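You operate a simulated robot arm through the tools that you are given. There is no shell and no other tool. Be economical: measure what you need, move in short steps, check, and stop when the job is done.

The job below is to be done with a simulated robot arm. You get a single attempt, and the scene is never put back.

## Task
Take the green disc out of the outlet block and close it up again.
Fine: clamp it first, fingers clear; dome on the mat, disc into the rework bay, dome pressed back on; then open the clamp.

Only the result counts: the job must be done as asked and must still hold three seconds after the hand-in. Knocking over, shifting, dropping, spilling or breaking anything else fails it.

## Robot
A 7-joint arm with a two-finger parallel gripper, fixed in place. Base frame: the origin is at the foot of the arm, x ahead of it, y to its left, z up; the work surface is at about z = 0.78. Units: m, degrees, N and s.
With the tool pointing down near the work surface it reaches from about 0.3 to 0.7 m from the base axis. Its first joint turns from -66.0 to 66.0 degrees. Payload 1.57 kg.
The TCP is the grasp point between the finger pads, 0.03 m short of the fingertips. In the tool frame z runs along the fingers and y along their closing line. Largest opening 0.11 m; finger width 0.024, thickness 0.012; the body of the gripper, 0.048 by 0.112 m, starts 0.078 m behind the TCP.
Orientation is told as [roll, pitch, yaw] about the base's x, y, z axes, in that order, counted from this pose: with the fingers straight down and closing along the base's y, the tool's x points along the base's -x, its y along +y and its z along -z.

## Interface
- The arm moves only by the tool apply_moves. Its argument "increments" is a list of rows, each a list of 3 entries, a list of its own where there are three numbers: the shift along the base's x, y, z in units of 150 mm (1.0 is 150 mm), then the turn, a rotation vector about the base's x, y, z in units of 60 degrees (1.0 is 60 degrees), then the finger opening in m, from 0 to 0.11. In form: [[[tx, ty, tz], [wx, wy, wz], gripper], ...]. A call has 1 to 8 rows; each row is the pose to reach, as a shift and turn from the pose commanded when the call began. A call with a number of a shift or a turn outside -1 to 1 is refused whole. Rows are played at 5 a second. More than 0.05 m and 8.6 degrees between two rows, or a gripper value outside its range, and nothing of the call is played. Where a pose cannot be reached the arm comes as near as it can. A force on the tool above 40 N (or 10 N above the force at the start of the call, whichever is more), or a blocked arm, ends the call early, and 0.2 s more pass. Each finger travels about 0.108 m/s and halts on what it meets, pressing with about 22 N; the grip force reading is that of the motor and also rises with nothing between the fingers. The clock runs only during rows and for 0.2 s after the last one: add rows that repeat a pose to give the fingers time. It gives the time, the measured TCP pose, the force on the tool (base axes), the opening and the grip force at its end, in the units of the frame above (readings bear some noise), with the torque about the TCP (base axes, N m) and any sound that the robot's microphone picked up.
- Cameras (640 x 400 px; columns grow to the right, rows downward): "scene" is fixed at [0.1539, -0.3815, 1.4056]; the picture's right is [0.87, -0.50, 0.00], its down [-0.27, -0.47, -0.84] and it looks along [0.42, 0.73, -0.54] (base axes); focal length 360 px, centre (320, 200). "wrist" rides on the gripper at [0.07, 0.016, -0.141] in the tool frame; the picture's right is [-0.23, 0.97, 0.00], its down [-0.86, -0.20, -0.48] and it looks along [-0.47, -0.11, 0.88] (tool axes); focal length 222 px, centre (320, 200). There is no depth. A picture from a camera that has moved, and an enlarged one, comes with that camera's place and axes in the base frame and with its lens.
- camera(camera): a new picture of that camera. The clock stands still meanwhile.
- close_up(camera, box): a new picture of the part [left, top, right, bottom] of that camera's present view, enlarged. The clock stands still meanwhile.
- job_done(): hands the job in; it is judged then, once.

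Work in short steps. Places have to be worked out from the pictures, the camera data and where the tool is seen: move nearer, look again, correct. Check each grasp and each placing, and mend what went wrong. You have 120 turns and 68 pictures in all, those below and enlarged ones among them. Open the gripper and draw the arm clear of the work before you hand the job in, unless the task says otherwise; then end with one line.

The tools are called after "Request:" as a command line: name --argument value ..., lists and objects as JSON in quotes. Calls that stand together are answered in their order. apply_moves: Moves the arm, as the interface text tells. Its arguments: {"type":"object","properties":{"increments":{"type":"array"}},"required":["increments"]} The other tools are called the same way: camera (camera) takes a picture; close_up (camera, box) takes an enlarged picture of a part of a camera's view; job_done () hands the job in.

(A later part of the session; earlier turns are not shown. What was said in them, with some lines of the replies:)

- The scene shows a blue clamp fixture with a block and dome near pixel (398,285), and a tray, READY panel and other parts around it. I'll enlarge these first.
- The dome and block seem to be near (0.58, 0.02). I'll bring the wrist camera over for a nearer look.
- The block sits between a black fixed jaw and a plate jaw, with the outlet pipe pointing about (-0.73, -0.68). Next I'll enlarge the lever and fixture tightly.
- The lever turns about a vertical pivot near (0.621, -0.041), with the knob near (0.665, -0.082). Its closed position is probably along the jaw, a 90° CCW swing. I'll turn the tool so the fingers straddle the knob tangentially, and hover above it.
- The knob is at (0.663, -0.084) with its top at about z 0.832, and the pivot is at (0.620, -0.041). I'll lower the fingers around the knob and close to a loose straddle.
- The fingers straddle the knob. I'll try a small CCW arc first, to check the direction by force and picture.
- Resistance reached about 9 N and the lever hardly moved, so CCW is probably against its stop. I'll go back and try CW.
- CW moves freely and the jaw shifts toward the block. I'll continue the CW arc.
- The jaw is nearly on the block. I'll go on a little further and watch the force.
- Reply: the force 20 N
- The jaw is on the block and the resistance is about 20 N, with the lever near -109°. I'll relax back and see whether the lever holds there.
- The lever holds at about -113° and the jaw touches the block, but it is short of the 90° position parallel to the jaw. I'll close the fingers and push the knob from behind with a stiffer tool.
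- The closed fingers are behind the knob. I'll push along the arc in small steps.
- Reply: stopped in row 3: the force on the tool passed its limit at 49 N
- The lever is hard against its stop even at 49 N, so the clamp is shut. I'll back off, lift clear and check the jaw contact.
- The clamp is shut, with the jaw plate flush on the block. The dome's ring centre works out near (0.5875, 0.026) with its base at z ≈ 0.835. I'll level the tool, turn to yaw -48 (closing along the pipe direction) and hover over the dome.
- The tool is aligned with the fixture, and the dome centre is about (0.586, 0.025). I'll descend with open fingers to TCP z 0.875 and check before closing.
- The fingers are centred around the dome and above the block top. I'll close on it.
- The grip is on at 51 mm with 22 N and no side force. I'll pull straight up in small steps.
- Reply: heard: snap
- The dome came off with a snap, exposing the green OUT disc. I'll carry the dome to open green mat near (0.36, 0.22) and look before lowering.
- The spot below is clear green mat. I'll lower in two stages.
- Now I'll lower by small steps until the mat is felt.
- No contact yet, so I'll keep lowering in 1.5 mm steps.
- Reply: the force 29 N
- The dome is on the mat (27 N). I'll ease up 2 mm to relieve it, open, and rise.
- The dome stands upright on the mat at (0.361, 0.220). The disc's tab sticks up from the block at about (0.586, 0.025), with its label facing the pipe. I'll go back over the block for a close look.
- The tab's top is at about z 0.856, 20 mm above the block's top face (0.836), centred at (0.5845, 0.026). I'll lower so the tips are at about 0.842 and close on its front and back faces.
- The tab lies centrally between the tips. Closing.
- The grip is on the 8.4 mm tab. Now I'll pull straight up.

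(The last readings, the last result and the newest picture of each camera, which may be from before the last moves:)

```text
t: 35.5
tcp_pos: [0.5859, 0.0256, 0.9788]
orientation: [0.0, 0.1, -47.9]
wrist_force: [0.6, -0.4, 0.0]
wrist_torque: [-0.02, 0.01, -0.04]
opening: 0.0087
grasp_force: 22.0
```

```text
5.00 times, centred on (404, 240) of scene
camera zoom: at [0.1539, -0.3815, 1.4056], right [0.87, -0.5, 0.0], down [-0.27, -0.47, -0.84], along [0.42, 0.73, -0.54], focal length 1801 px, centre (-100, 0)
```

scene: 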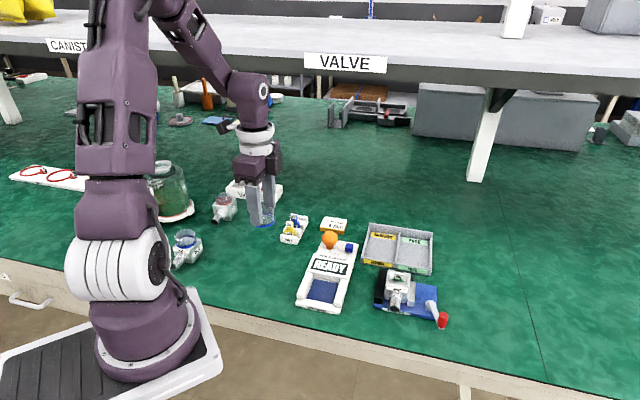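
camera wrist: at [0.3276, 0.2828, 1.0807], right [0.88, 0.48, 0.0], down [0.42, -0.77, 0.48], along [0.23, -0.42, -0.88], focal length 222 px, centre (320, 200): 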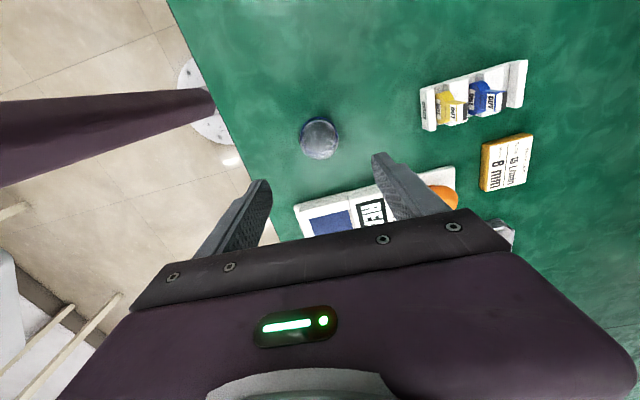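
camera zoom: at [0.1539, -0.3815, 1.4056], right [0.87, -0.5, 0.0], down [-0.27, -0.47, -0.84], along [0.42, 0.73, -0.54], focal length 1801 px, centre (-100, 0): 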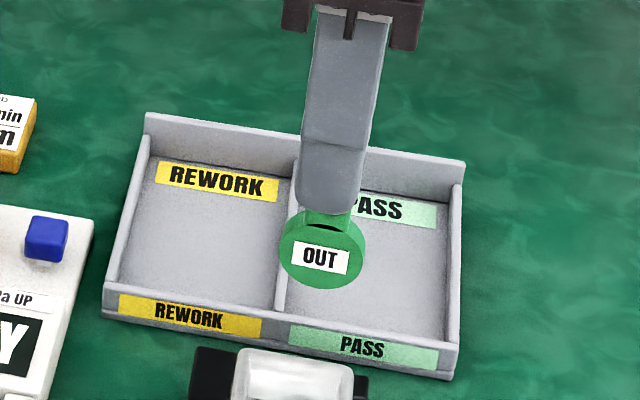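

The green disc is out, held by its tab. The rework bay floor is centred near (0.664, 0.174), so I'll carry it there.

Request:
apply_moves --increments '[[[0.1, 0.19, 0.05], [0, 0, 0], 0.0], [[0.2, 0.38, 0.05], [0, 0, 0], 0.0], [[0.3, 0.57, 0.05], [0, 0, 0], 0.0], [[0.4, 0.76, 0.05], [0, 0, 0], 0.0], [[0.517, 0.96, 0.0], [0, 0, 0], 0.0], [[0.517, 0.96, -0.25], [0, 0, 0], 0.0], [[0.517, 0.96, -0.5], [0, 0, 0], 0.0], [[0.517, 0.96, -0.5], [0, 0, 0], 0.0]]'

Request:
close_up --camera "scene" --box '[340, 200, 468, 280]'

```text
t: 37.3
tcp_pos: [0.6574, 0.1708, 0.9007]
orientation: [-0.1, -0.1, -47.9]
wrist_force: [-0.1, -0.7, 0.3]
wrist_torque: [0.0, 0.0, 0.02]
opening: 0.0087
grasp_force: 22.0
```

```text
5.00 times, centred on (404, 240) of scene
camera zoom: at [0.1539, -0.3815, 1.4056], right [0.87, -0.5, 0.0], down [-0.27, -0.47, -0.84], along [0.42, 0.73, -0.54], focal length 1801 px, centre (-100, 0)
```

zoom: 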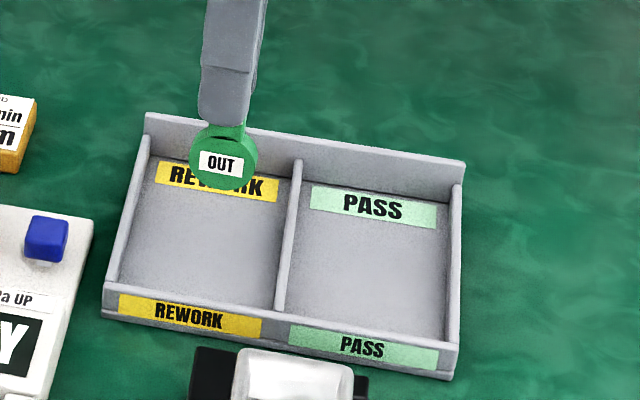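

The disc is inside the bay's outline, about 3 cm above the floor. I'll lower carefully.

Request:
apply_moves --increments '[[[0, 0, -0.08], [0, 0, 0], 0.0], [[0, 0, -0.14], [0, 0, 0], 0.0], [[0, 0, -0.155], [0, 0, 0], 0.0], [[0, 0, -0.17], [0, 0, 0], 0.0], [[0, 0, -0.18], [0, 0, 0], 0.0], [[0, 0, -0.18], [0, 0, 0], 0.0]]'

Request:
close_up --camera "scene" --box '[340, 200, 468, 280]'

```text
t: 38.7
tcp_pos: [0.6608, 0.171, 0.8753]
orientation: [-0.1, 0.0, -47.9]
wrist_force: [-0.4, 1.0, -0.1]
wrist_torque: [0.02, 0.01, 0.03]
opening: 0.0085
grasp_force: 22.6
```

```text
5.00 times, centred on (404, 240) of scene
camera zoom: at [0.1539, -0.3815, 1.4056], right [0.87, -0.5, 0.0], down [-0.27, -0.47, -0.84], along [0.42, 0.73, -0.54], focal length 1801 px, centre (-100, 0)
```

zoom: 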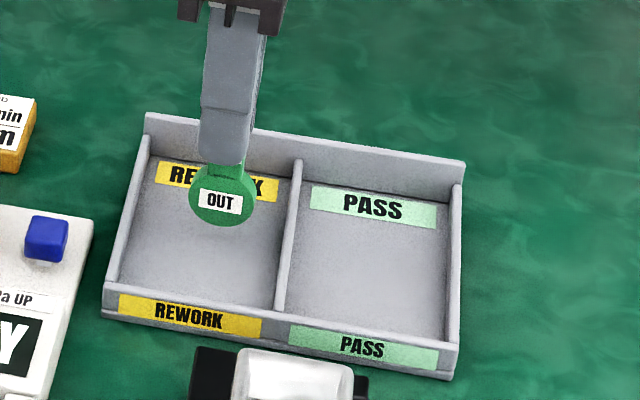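

About 8 mm remain. I'll lower by 1.5 mm steps.

Request:
apply_moves --increments '[[[0, 0, -0.03], [0, 0, 0], 0.0], [[0, 0, -0.04], [0, 0, 0], 0.0], [[0, 0, -0.05], [0, 0, 0], 0.0], [[0, 0, -0.058], [0, 0, 0], 0.0], [[0, 0, -0.065], [0, 0, 0], 0.0], [[0, 0, -0.065], [0, 0, 0], 0.0]]'

```text
t: 40.1
tcp_pos: [0.6606, 0.1697, 0.8661]
orientation: [0.0, 0.0, -48.0]
wrist_force: [-0.5, 1.2, 0.9]
wrist_torque: [0.01, -0.02, -0.02]
opening: 0.0089
grasp_force: 22.1
```

Request:
apply_moves --increments '[[[0, 0, -0.01], [0, 0, 0], 0.0], [[0, 0, -0.02], [0, 0, 0], 0.0], [[0, 0, -0.03], [0, 0, 0], 0.0], [[0, 0, -0.04], [0, 0, 0], 0.0], [[0, 0, -0.04], [0, 0, 0], 0.0]]'

Request:
close_up --camera "scene" --box '[340, 200, 436, 260]'

```text
t: 41.3
tcp_pos: [0.6614, 0.1713, 0.8622]
orientation: [0.1, -0.1, -48.0]
wrist_force: [-1.6, -1.4, 23.7]
wrist_torque: [-0.09, 0.09, 0.0]
opening: 0.0089
grasp_force: 22.2
```

```text
6.67 times, centred on (388, 230) of scene
camera zoom: at [0.1533, -0.3817, 1.4056], right [0.87, -0.5, 0.0], down [-0.27, -0.47, -0.84], along [0.42, 0.73, -0.54], focal length 2401 px, centre (-133, 0)
```

zoom: 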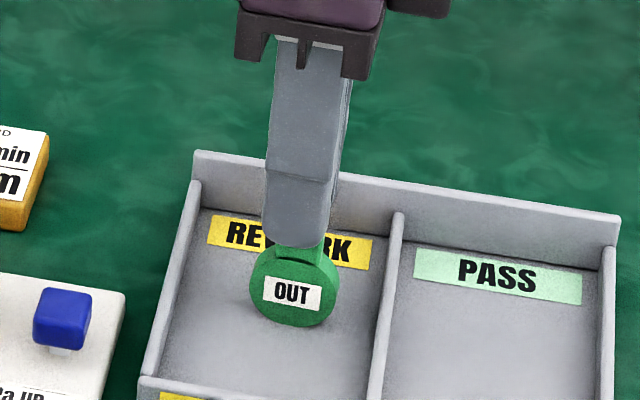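

The disc is on the bay floor. I'll relieve the force, open gently and rise.

Request:
apply_moves --increments '[[[0, 0, 0.02], [0, 0, 0], 0.0], [[0, 0, 0.02], [0, 0, 0], 0.012], [[0, 0, 0.02], [0, 0, 0], 0.02], [[0, 0, 0.02], [0, 0, 0], 0.03], [[0, 0, 0.02], [0, 0, 0], 0.04], [[0, 0, 0.02], [0, 0, 0], 0.04]]'

Request:
close_up --camera "scene" --box '[340, 200, 436, 260]'

```text
t: 42.7
tcp_pos: [0.6604, 0.1696, 0.8621]
orientation: [-0.1, 0.1, -48.0]
wrist_force: [0.5, -0.2, -0.4]
wrist_torque: [-0.02, 0.01, -0.01]
opening: 0.04
grasp_force: 0.0
```

```text
6.67 times, centred on (388, 230) of scene
camera zoom: at [0.1539, -0.3815, 1.4056], right [0.87, -0.5, 0.0], down [-0.27, -0.47, -0.84], along [0.42, 0.73, -0.54], focal length 2401 px, centre (-133, 0)
```

zoom: 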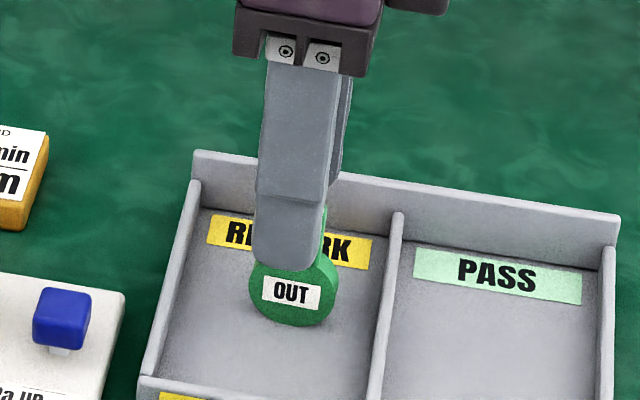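

The disc stands upright by itself in the rework bay. I'll rise and go back to the dome.

Request:
apply_moves --increments '[[[0, 0, 0.1], [0, 0, 0], 0.04], [[0, 0, 0.3], [0, 0, 0], 0.04], [[0, 0, 0.6], [0, 0, 0], 0.04], [[0, 0, 0.9], [0, 0, 0], 0.06], [[-0.3, 0.05, 0.95], [0, 0, 0], 0.085], [[-0.6, 0.1, 0.95], [0, 0, 0], 0.085], [[-0.9, 0.15, 0.95], [0, 0, 0], 0.085], [[-1.0, 0.167, 0.95], [0, 0, 0], 0.085]]'

Request:
apply_moves --increments '[[[-0.3, 0.05, 0], [0, 0, 0], 0.085], [[-0.6, 0.1, 0], [0, 0, 0], 0.085], [[-0.9, 0.15, 0], [0, 0, 0], 0.085], [[-1.0, 0.165, 0], [0, 0, 0], 0.085], [[-1.0, 0.165, -0.3], [0, 0, 0], 0.085], [[-1.0, 0.165, -0.5], [0, 0, 0], 0.085], [[-1.0, 0.165, -0.5], [0, 0, 0], 0.085]]'

Request:
camera --camera "scene"

Request:
close_up --camera "wrist" --box '[220, 90, 420, 220]'

```text
t: 44.5
tcp_pos: [0.6582, 0.172, 0.9984]
orientation: [0.0, 0.0, -48.1]
wrist_force: [-0.4, 1.1, -0.1]
wrist_torque: [-0.01, 0.01, 0.0]
opening: 0.0851
grasp_force: 0.1
out of reach, approached as far as the arm can: row 5, 6, 7, 8
```

```text
t: 46.1
tcp_pos: [0.5048, 0.1963, 0.9233]
orientation: [-0.1, 0.0, -48.0]
wrist_force: [0.6, 0.1, -0.7]
wrist_torque: [0.01, 0.0, -0.01]
opening: 0.085
grasp_force: 0.0
out of reach, approached as far as the arm can: row 1
```

```text
25 pictures are left
```

scene: 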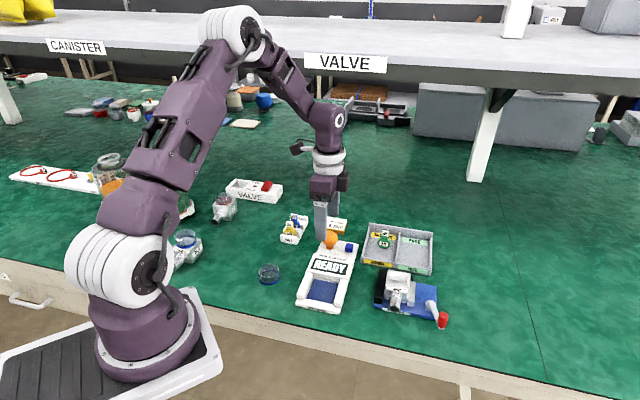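

```text
3.08 times, centred on (320, 155) of wrist
camera zoom: at [0.4698, 0.2597, 1.0673], right [0.88, 0.48, 0.0], down [0.42, -0.77, 0.48], along [0.23, -0.42, -0.88], focal length 684 px, centre (320, 338)
```

zoom: 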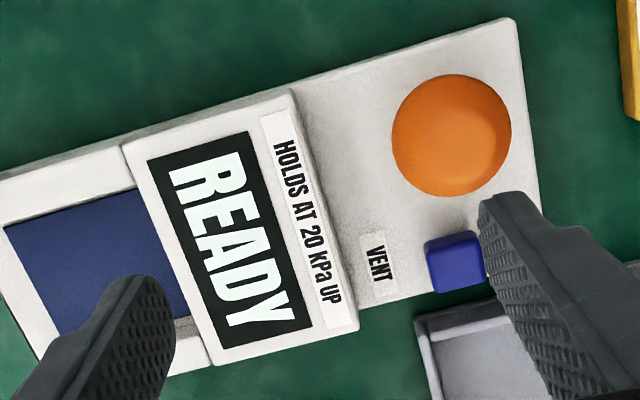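

The first leg was out of reach, so the tool is over the checker, still well above it. I'll lift and continue to the dome.

Request:
apply_moves --increments '[[[0, 0, 0.3], [0, 0, 0], 0.085], [[-0.2, 0.03, 0.45], [0, 0, 0], 0.085], [[-0.5, 0.08, 0.45], [0, 0, 0], 0.085], [[-0.8, 0.13, 0.45], [0, 0, 0], 0.085], [[-0.963, 0.158, 0.4], [0, 0, 0], 0.085], [[-0.963, 0.158, 0.2], [0, 0, 0], 0.085], [[-0.963, 0.158, 0.2], [0, 0, 0], 0.085]]'

Request:
close_up --camera "wrist" --box '[220, 90, 420, 220]'

```text
t: 47.7
tcp_pos: [0.3599, 0.2216, 0.9545]
orientation: [0.0, 0.1, -47.9]
wrist_force: [0.1, 0.1, 0.2]
wrist_torque: [0.0, -0.05, 0.01]
opening: 0.0852
grasp_force: 0.1
```

```text
3.08 times, centred on (320, 155) of wrist
camera zoom: at [0.3245, 0.2851, 1.0977], right [0.88, 0.48, 0.0], down [0.42, -0.77, 0.48], along [0.23, -0.42, -0.88], focal length 684 px, centre (320, 338)
```

zoom: 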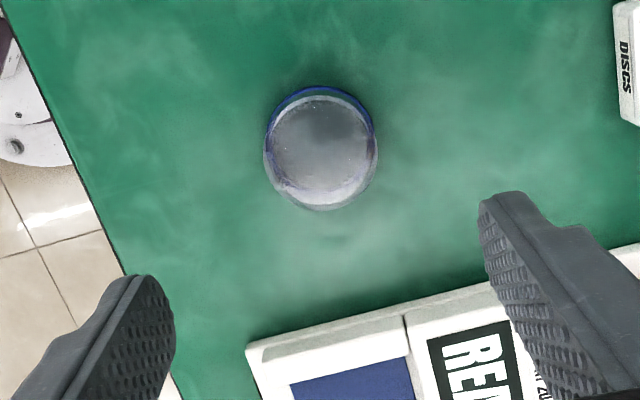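

The dome is where it was left, centred about 2 mm from the tool axis. I'll descend around it.

Request:
apply_moves --increments '[[[0, 0, -0.25], [0, 0, 0], 0.085], [[0, 0, -0.5], [0, 0, 0], 0.085], [[0, 0, -0.7], [0, 0, 0], 0.085], [[0, 0, -0.85], [0, 0, 0], 0.085], [[0, 0, -0.89], [0, 0, 0], 0.085], [[0, 0, -0.89], [0, 0, 0], 0.085]]'

Request:
close_up --camera "wrist" --box '[220, 90, 420, 220]'

```text
t: 49.1
tcp_pos: [0.3613, 0.2225, 0.8208]
orientation: [0.1, 0.0, -48.1]
wrist_force: [-0.3, 0.4, 0.1]
wrist_torque: [0.03, -0.02, 0.0]
opening: 0.0851
grasp_force: 0.0
```

```text
3.08 times, centred on (320, 155) of wrist
camera zoom: at [0.3254, 0.2865, 0.9636], right [0.88, 0.48, 0.0], down [0.42, -0.77, 0.48], along [0.23, -0.42, -0.88], focal length 684 px, centre (320, 338)
```

zoom: 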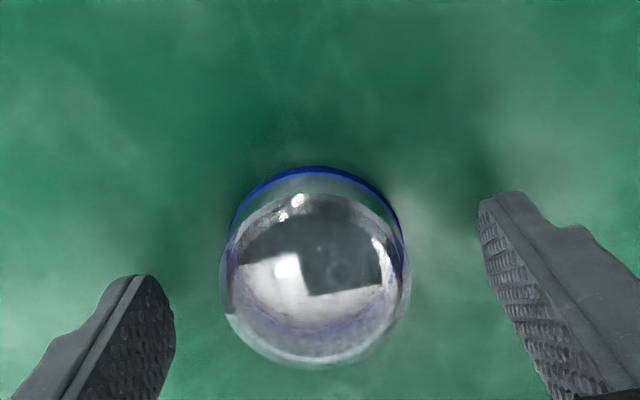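

Well centred and no contact. Closing on the dome.

Request:
apply_moves --increments '[[[0, 0, 0], [0, 0, 0], 0.065], [[0, 0, 0], [0, 0, 0], 0.05], [[0, 0, 0], [0, 0, 0], 0.04], [[0, 0, 0], [0, 0, 0], 0.04], [[0, 0, 0], [0, 0, 0], 0.04]]'

Request:
apply_moves --increments '[[[0, 0, 0.2], [0, 0, 0], 0.04], [[0, 0, 0.5], [0, 0, 0], 0.04], [[0, 0, 0.8], [0, 0, 0], 0.04], [[0, 0, 1.0], [0, 0, 0], 0.04], [[0, 0, 1.0], [0, 0, 0], 0.04]]'

Request:
close_up --camera "scene" --box '[210, 180, 338, 260]'

```text
t: 50.3
tcp_pos: [0.36, 0.2236, 0.8205]
orientation: [-0.1, -0.1, -48.1]
wrist_force: [1.0, -0.7, 0.2]
wrist_torque: [-0.02, 0.06, 0.0]
opening: 0.0516
grasp_force: 22.0
```

```text
t: 51.5
tcp_pos: [0.3635, 0.222, 0.9697]
orientation: [-0.1, 0.0, -48.1]
wrist_force: [-0.2, 0.2, 0.1]
wrist_torque: [0.0, 0.03, 0.02]
opening: 0.0516
grasp_force: 22.8
```

```text
5.00 times, centred on (274, 220) of scene
camera zoom: at [0.1539, -0.3815, 1.4056], right [0.87, -0.5, 0.0], down [-0.27, -0.47, -0.84], along [0.42, 0.73, -0.54], focal length 1801 px, centre (550, 100)
```

zoom: 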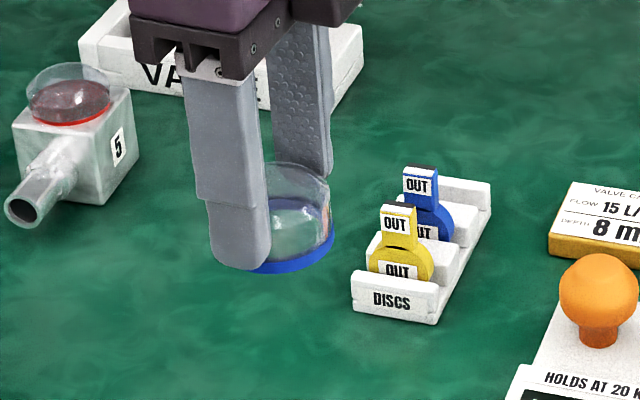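

The dome is held again (51.6 mm). I'll carry it back over the block.

Request:
apply_moves --increments '[[[0, 0, 0.1], [0, 0, 0], 0.04], [[0.2, -0.175, 0.15], [0, 0, 0], 0.04], [[0.4, -0.35, 0.15], [0, 0, 0], 0.04], [[0.6, -0.526, 0.15], [0, 0, 0], 0.04], [[0.8, -0.7, 0.15], [0, 0, 0], 0.04], [[1.0, -0.877, 0.15], [0, 0, 0], 0.04], [[1.0, -0.877, 0.15], [0, 0, 0], 0.04]]'

Request:
apply_moves --increments '[[[0.2, -0.175, 0], [0, 0, 0], 0.04], [[0.4, -0.35, 0], [0, 0, 0], 0.04], [[0.49, -0.43, 0], [0, 0, 0], 0.04], [[0.49, -0.43, -0.2], [0, 0, 0], 0.04], [[0.49, -0.43, -0.4], [0, 0, 0], 0.04], [[0.49, -0.43, -0.4], [0, 0, 0], 0.04]]'

Request:
close_up --camera "scene" --box '[350, 225, 462, 295]'

Request:
close_up --camera "wrist" --box '[220, 90, 420, 220]'

```text
t: 53.1
tcp_pos: [0.5119, 0.0867, 0.9905]
orientation: [0.0, 0.0, -47.9]
wrist_force: [-0.3, 0.1, -0.1]
wrist_torque: [0.0, 0.01, 0.02]
opening: 0.0514
grasp_force: 22.2
```

```text
t: 54.5
tcp_pos: [0.5848, 0.0237, 0.9319]
orientation: [-0.1, 0.0, -48.0]
wrist_force: [0.7, 0.1, -0.2]
wrist_torque: [-0.03, 0.0, 0.0]
opening: 0.0515
grasp_force: 21.4
```

```text
5.71 times, centred on (406, 260) of scene
camera zoom: at [0.1539, -0.3815, 1.4056], right [0.87, -0.5, 0.0], down [-0.27, -0.47, -0.84], along [0.42, 0.73, -0.54], focal length 2058 px, centre (-171, -143)
```

zoom: 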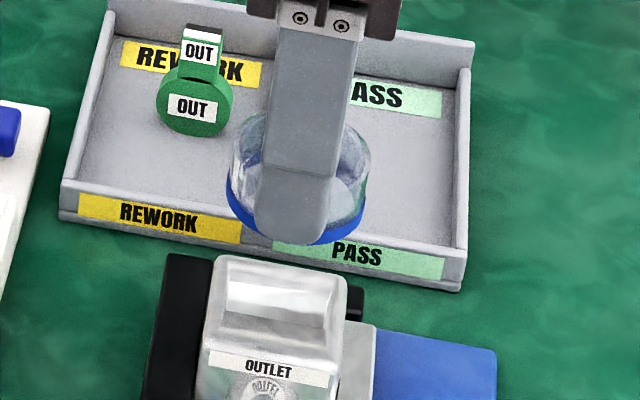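

```text
3.08 times, centred on (320, 155) of wrist
camera zoom: at [0.5495, 0.0886, 1.0758], right [0.88, 0.48, 0.0], down [0.42, -0.77, 0.48], along [0.23, -0.42, -0.88], focal length 684 px, centre (320, 338)
```

zoom: 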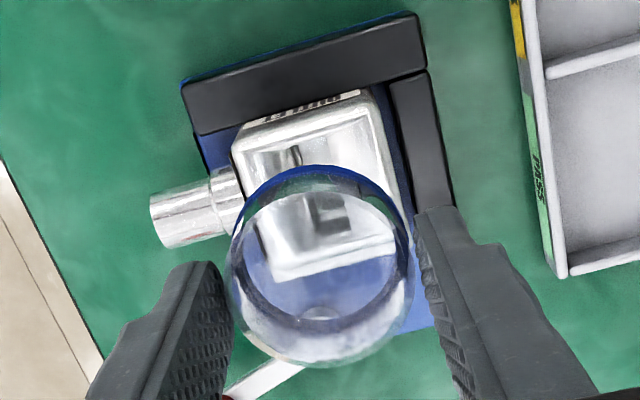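

The disc stands in the rework bay and the dome's alignment matches its position just after removal to about 1 mm. I'll lower it on and press.

Request:
apply_moves --increments '[[[0, 0, -0.15], [0, 0, 0], 0.04], [[0, 0, -0.28], [0, 0, 0], 0.04], [[0, 0, -0.32], [0, 0, 0], 0.04], [[0, 0, -0.345], [0, 0, 0], 0.04], [[0, 0, -0.36], [0, 0, 0], 0.04], [[0, 0, -0.36], [0, 0, 0], 0.04]]'

Request:
close_up --camera "scene" --box '[350, 245, 462, 315]'

```text
t: 55.9
tcp_pos: [0.5841, 0.027, 0.88]
orientation: [0.0, -0.1, -48.1]
wrist_force: [-0.5, 0.4, 0.5]
wrist_torque: [0.01, 0.02, -0.01]
opening: 0.0515
grasp_force: 21.4
```

```text
5.71 times, centred on (406, 280) of scene
camera zoom: at [0.1539, -0.3815, 1.4056], right [0.87, -0.5, 0.0], down [-0.27, -0.47, -0.84], along [0.42, 0.73, -0.54], focal length 2058 px, centre (-171, -257)
```

zoom: 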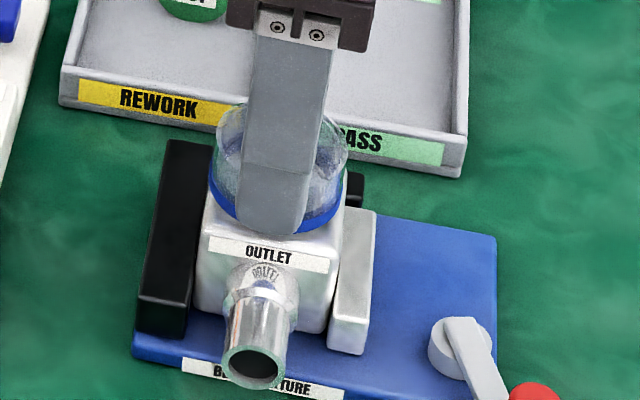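

No contact yet, and the dome sits just above its seat. I'll press down in 1 mm steps.

Request:
apply_moves --increments '[[[0, 0, -0.01], [0, 0, 0], 0.04], [[0, 0, -0.02], [0, 0, 0], 0.04], [[0, 0, -0.03], [0, 0, 0], 0.04], [[0, 0, -0.037], [0, 0, 0], 0.04], [[0, 0, -0.043], [0, 0, 0], 0.04], [[0, 0, -0.043], [0, 0, 0], 0.04]]'

```text
t: 57.3
tcp_pos: [0.5854, 0.0254, 0.8748]
orientation: [0.1, -0.1, -48.0]
wrist_force: [-0.2, -0.5, 29.7]
wrist_torque: [-0.13, 0.13, 0.02]
opening: 0.0515
grasp_force: 21.7
heard: snap
```

A snap was heard at 30 N, so it is seated. I'll relieve, open, rise, and check.

Request:
apply_moves --increments '[[[0, 0, 0.015], [0, 0, 0], 0.04], [[0, 0, 0.015], [0, 0, 0], 0.055], [[0, 0, 0.015], [0, 0, 0], 0.07], [[0, 0, 0.015], [0, 0, 0], 0.09], [[0, 0, 0.2], [0, 0, 0], 0.09], [[0, 0, 0.5], [0, 0, 0], 0.09], [[0, 0, 0.8], [0, 0, 0], 0.09], [[0, 0, 0.8], [0, 0, 0], 0.09]]'

Request:
close_up --camera "scene" --box '[350, 240, 462, 310]'

```text
t: 59.1
tcp_pos: [0.5829, 0.0264, 0.9935]
orientation: [-0.1, -0.1, -48.0]
wrist_force: [0.2, 0.0, -0.1]
wrist_torque: [0.02, 0.01, 0.02]
opening: 0.09
grasp_force: 0.1
```

```text
5.71 times, centred on (406, 275) of scene
camera zoom: at [0.1539, -0.3815, 1.4056], right [0.87, -0.5, 0.0], down [-0.27, -0.47, -0.84], along [0.42, 0.73, -0.54], focal length 2058 px, centre (-171, -229)
```

zoom: 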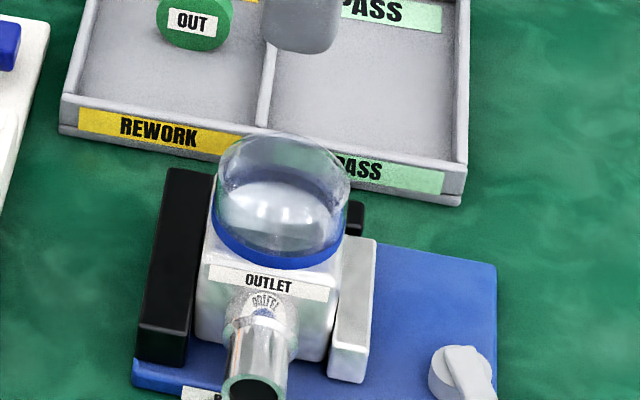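

The dome is seated just as at the start. Now I'll go to the clamp knob at (0.597, -0.094) to open the clamp.

Request:
apply_moves --increments '[[[0.01, -0.1, 0], [0, 0, -0.12], 0.09], [[0.02, -0.2, 0], [0, 0, -0.24], 0.08], [[0.03, -0.3, 0], [0, 0, -0.36], 0.07], [[0.04, -0.4, 0], [0, 0, -0.48], 0.06], [[0.05, -0.5, 0], [0, 0, -0.6], 0.05], [[0.06, -0.62, 0], [0, 0, -0.72], 0.05], [[0.07, -0.72, -0.1], [0, 0, -0.84], 0.05], [[0.082, -0.803, -0.3], [0, 0, -0.967], 0.05]]'

Request:
close_up --camera "wrist" --box '[220, 90, 420, 220]'

```text
t: 60.9
tcp_pos: [0.5995, -0.0937, 0.949]
orientation: [0.0, 0.1, -106.2]
wrist_force: [-0.2, -0.6, 0.0]
wrist_torque: [-0.02, 0.0, 0.01]
opening: 0.0503
grasp_force: 0.1
```

```text
3.08 times, centred on (320, 155) of wrist
camera zoom: at [0.633, -0.0312, 1.0929], right [0.87, -0.49, 0.0], down [-0.43, -0.77, 0.48], along [-0.23, -0.42, -0.88], focal length 684 px, centre (320, 338)
```

zoom: 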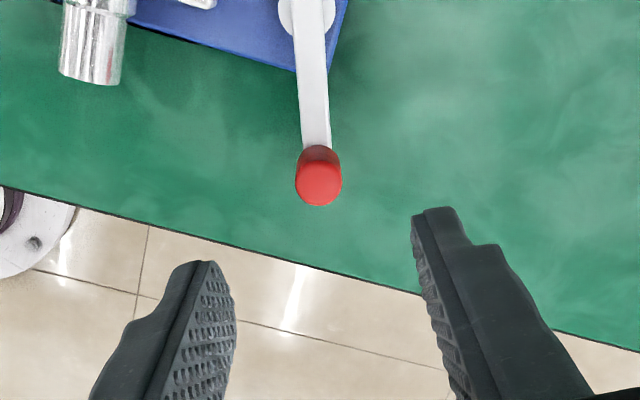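

The knob is confirmed at (0.5975, -0.095). I'll lower around it and narrow the fingers.

Request:
apply_moves --increments '[[[0, -0.006, -0.25], [0, 0, 0], 0.05], [[0, -0.006, -0.5], [0, 0, 0], 0.05], [[0, -0.006, -0.747], [0, 0, 0], 0.05], [[0, -0.006, -0.747], [0, 0, 0], 0.034], [[0, -0.006, -0.747], [0, 0, 0], 0.034]]'

```text
t: 62.1
tcp_pos: [0.5973, -0.0964, 0.8371]
orientation: [0.0, 0.1, -106.1]
wrist_force: [-0.9, -0.4, 0.4]
wrist_torque: [-0.02, 0.0, -0.01]
opening: 0.0342
grasp_force: 0.1
```

I'm straddling the knob. I'll swing it CCW back toward open.

Request:
apply_moves --increments '[[[0.05, -0.027, 0], [0, 0, 0.127], 0.034], [[0.105, -0.037, 0], [0, 0, 0.26], 0.034], [[0.16, -0.04, 0], [0, 0, 0.393], 0.034], [[0.216, -0.035, 0], [0, 0, 0.526], 0.034], [[0.27, -0.023, 0], [0, 0, 0.66], 0.034], [[0.323, -0.003, 0], [0, 0, 0.793], 0.034], [[0.371, 0.025, 0], [0, 0, 0.926], 0.034], [[0.371, 0.025, 0], [0, 0, 0.926], 0.034]]'

Request:
close_up --camera "scene" --box '[350, 240, 494, 330]'

```text
t: 63.9
tcp_pos: [0.6534, -0.0924, 0.8358]
orientation: [0.0, -0.1, -50.4]
wrist_force: [-0.9, -1.7, 0.2]
wrist_torque: [0.0, 0.0, 0.0]
opening: 0.0351
grasp_force: 0.9
```

```text
4.44 times, centred on (422, 285) of scene
camera zoom: at [0.1539, -0.3815, 1.4056], right [0.87, -0.5, 0.0], down [-0.27, -0.47, -0.84], along [0.42, 0.73, -0.54], focal length 1601 px, centre (-133, -178)
```

zoom: 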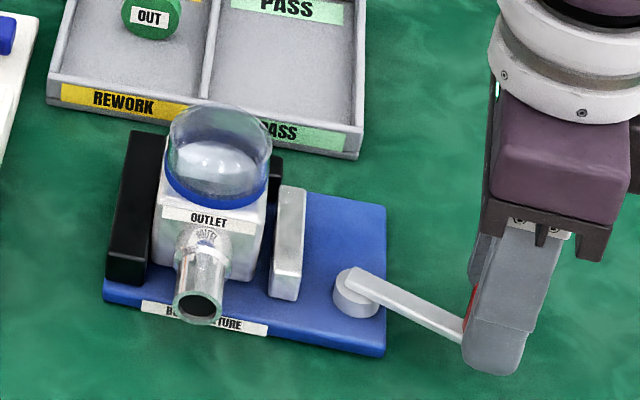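

The jaw is retracting freely. I'll finish the last part to the start stop.

Request:
apply_moves --increments '[[[0.039, 0.029, 0], [0, 0, 0.117], 0.034], [[0.075, 0.063, 0], [0, 0, 0.233], 0.034], [[0.101, 0.095, 0], [0, 0, 0.3], 0.034], [[0.101, 0.095, 0], [0, 0, 0.3], 0.034]]'

Request:
close_up --camera "scene" --box '[350, 240, 494, 330]'

```text
t: 64.9
tcp_pos: [0.6682, -0.0778, 0.837]
orientation: [0.0, 0.0, -32.4]
wrist_force: [0.1, -1.7, -0.7]
wrist_torque: [-0.05, 0.03, 0.01]
opening: 0.035
grasp_force: 0.7
```

```text
4.44 times, centred on (422, 285) of scene
camera zoom: at [0.1539, -0.3815, 1.4056], right [0.87, -0.5, 0.0], down [-0.27, -0.47, -0.84], along [0.42, 0.73, -0.54], focal length 1601 px, centre (-133, -178)
```

zoom: 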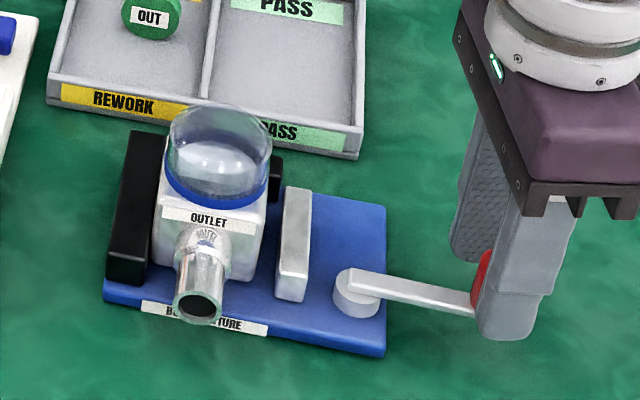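

It is almost fully open, so one small push to the stop.

Request:
apply_moves --increments '[[[0.02, 0.029, 0], [0, 0, 0.05], 0.034], [[0.02, 0.029, 0], [0, 0, 0.05], 0.034]]'

```text
t: 65.5
tcp_pos: [0.6711, -0.0749, 0.8367]
orientation: [0.0, 0.0, -29.4]
wrist_force: [-5.1, -3.9, 1.1]
wrist_torque: [-0.06, 0.1, -0.03]
opening: 0.0398
grasp_force: 2.6
```

At the stop. I'll back off, open the fingers, and lift clear.

Request:
apply_moves --increments '[[[-0.02, -0.03, 0], [0, 0, 0], 0.045], [[-0.03, -0.045, 0], [0, 0, 0], 0.055], [[-0.03, -0.045, 0.05], [0, 0, 0], 0.055], [[-0.03, -0.045, 0.3], [0, 0, 0], 0.055], [[-0.03, -0.045, 0.6], [0, 0, 0], 0.055], [[-0.03, -0.045, 0.9], [0, 0, 0], 0.08], [[-0.3, -0.045, 1.0], [0, 0, 0], 0.1], [[-0.5, -0.045, 1.0], [0, 0, 0], 0.1]]'

Request:
apply_moves --increments '[[[-0.2, 0, 0.2], [0, 0, 0], 0.1], [[-0.4, 0, 0.4], [0, 0, 0], 0.1], [[-0.4, 0, 0.4], [0, 0, 0], 0.1]]'

Request:
camera --camera "scene"

Request:
close_up --camera "scene" --box '[350, 215, 478, 335]'

```text
t: 67.3
tcp_pos: [0.5928, -0.0802, 0.9885]
orientation: [0.0, 0.0, -29.5]
wrist_force: [0.7, -0.2, -0.2]
wrist_torque: [0.04, 0.01, -0.01]
opening: 0.1
grasp_force: 0.1
```

```text
t: 68.1
tcp_pos: [0.5346, -0.0828, 1.0497]
orientation: [0.0, 0.0, -29.5]
wrist_force: [-0.7, 0.8, -0.8]
wrist_torque: [0.01, 0.01, -0.04]
opening: 0.0999
grasp_force: 0.2
```

```text
13 pictures are left
```

scene: 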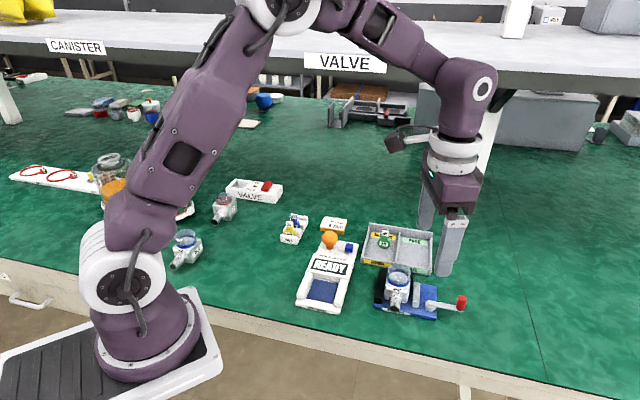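

```text
3.33 times, centred on (414, 275) of scene
camera zoom: at [0.1539, -0.3815, 1.4056], right [0.87, -0.5, 0.0], down [-0.27, -0.47, -0.84], along [0.42, 0.73, -0.54], focal length 1201 px, centre (7, -50)
```

zoom: 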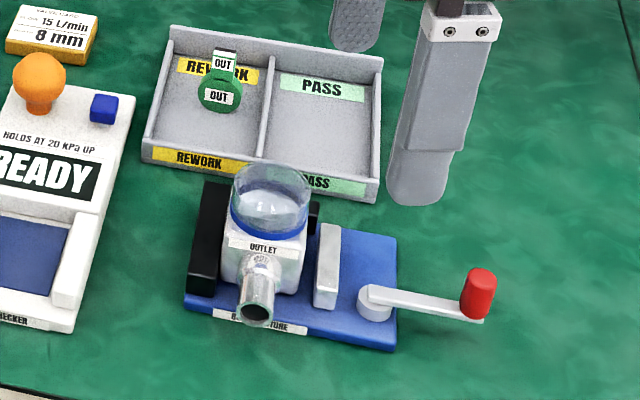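

The disc is standing in the rework bay, the dome is back on, the clamp is open as at the start, and the arm is clear. Handing in.

Request:
job_done

```text
The job is handed in.
```

The green disc is out of the outlet block and standing in the rework bay, the dome is snapped back on, the clamp is open, and the arm is clear; the hand-in returned no verdict.
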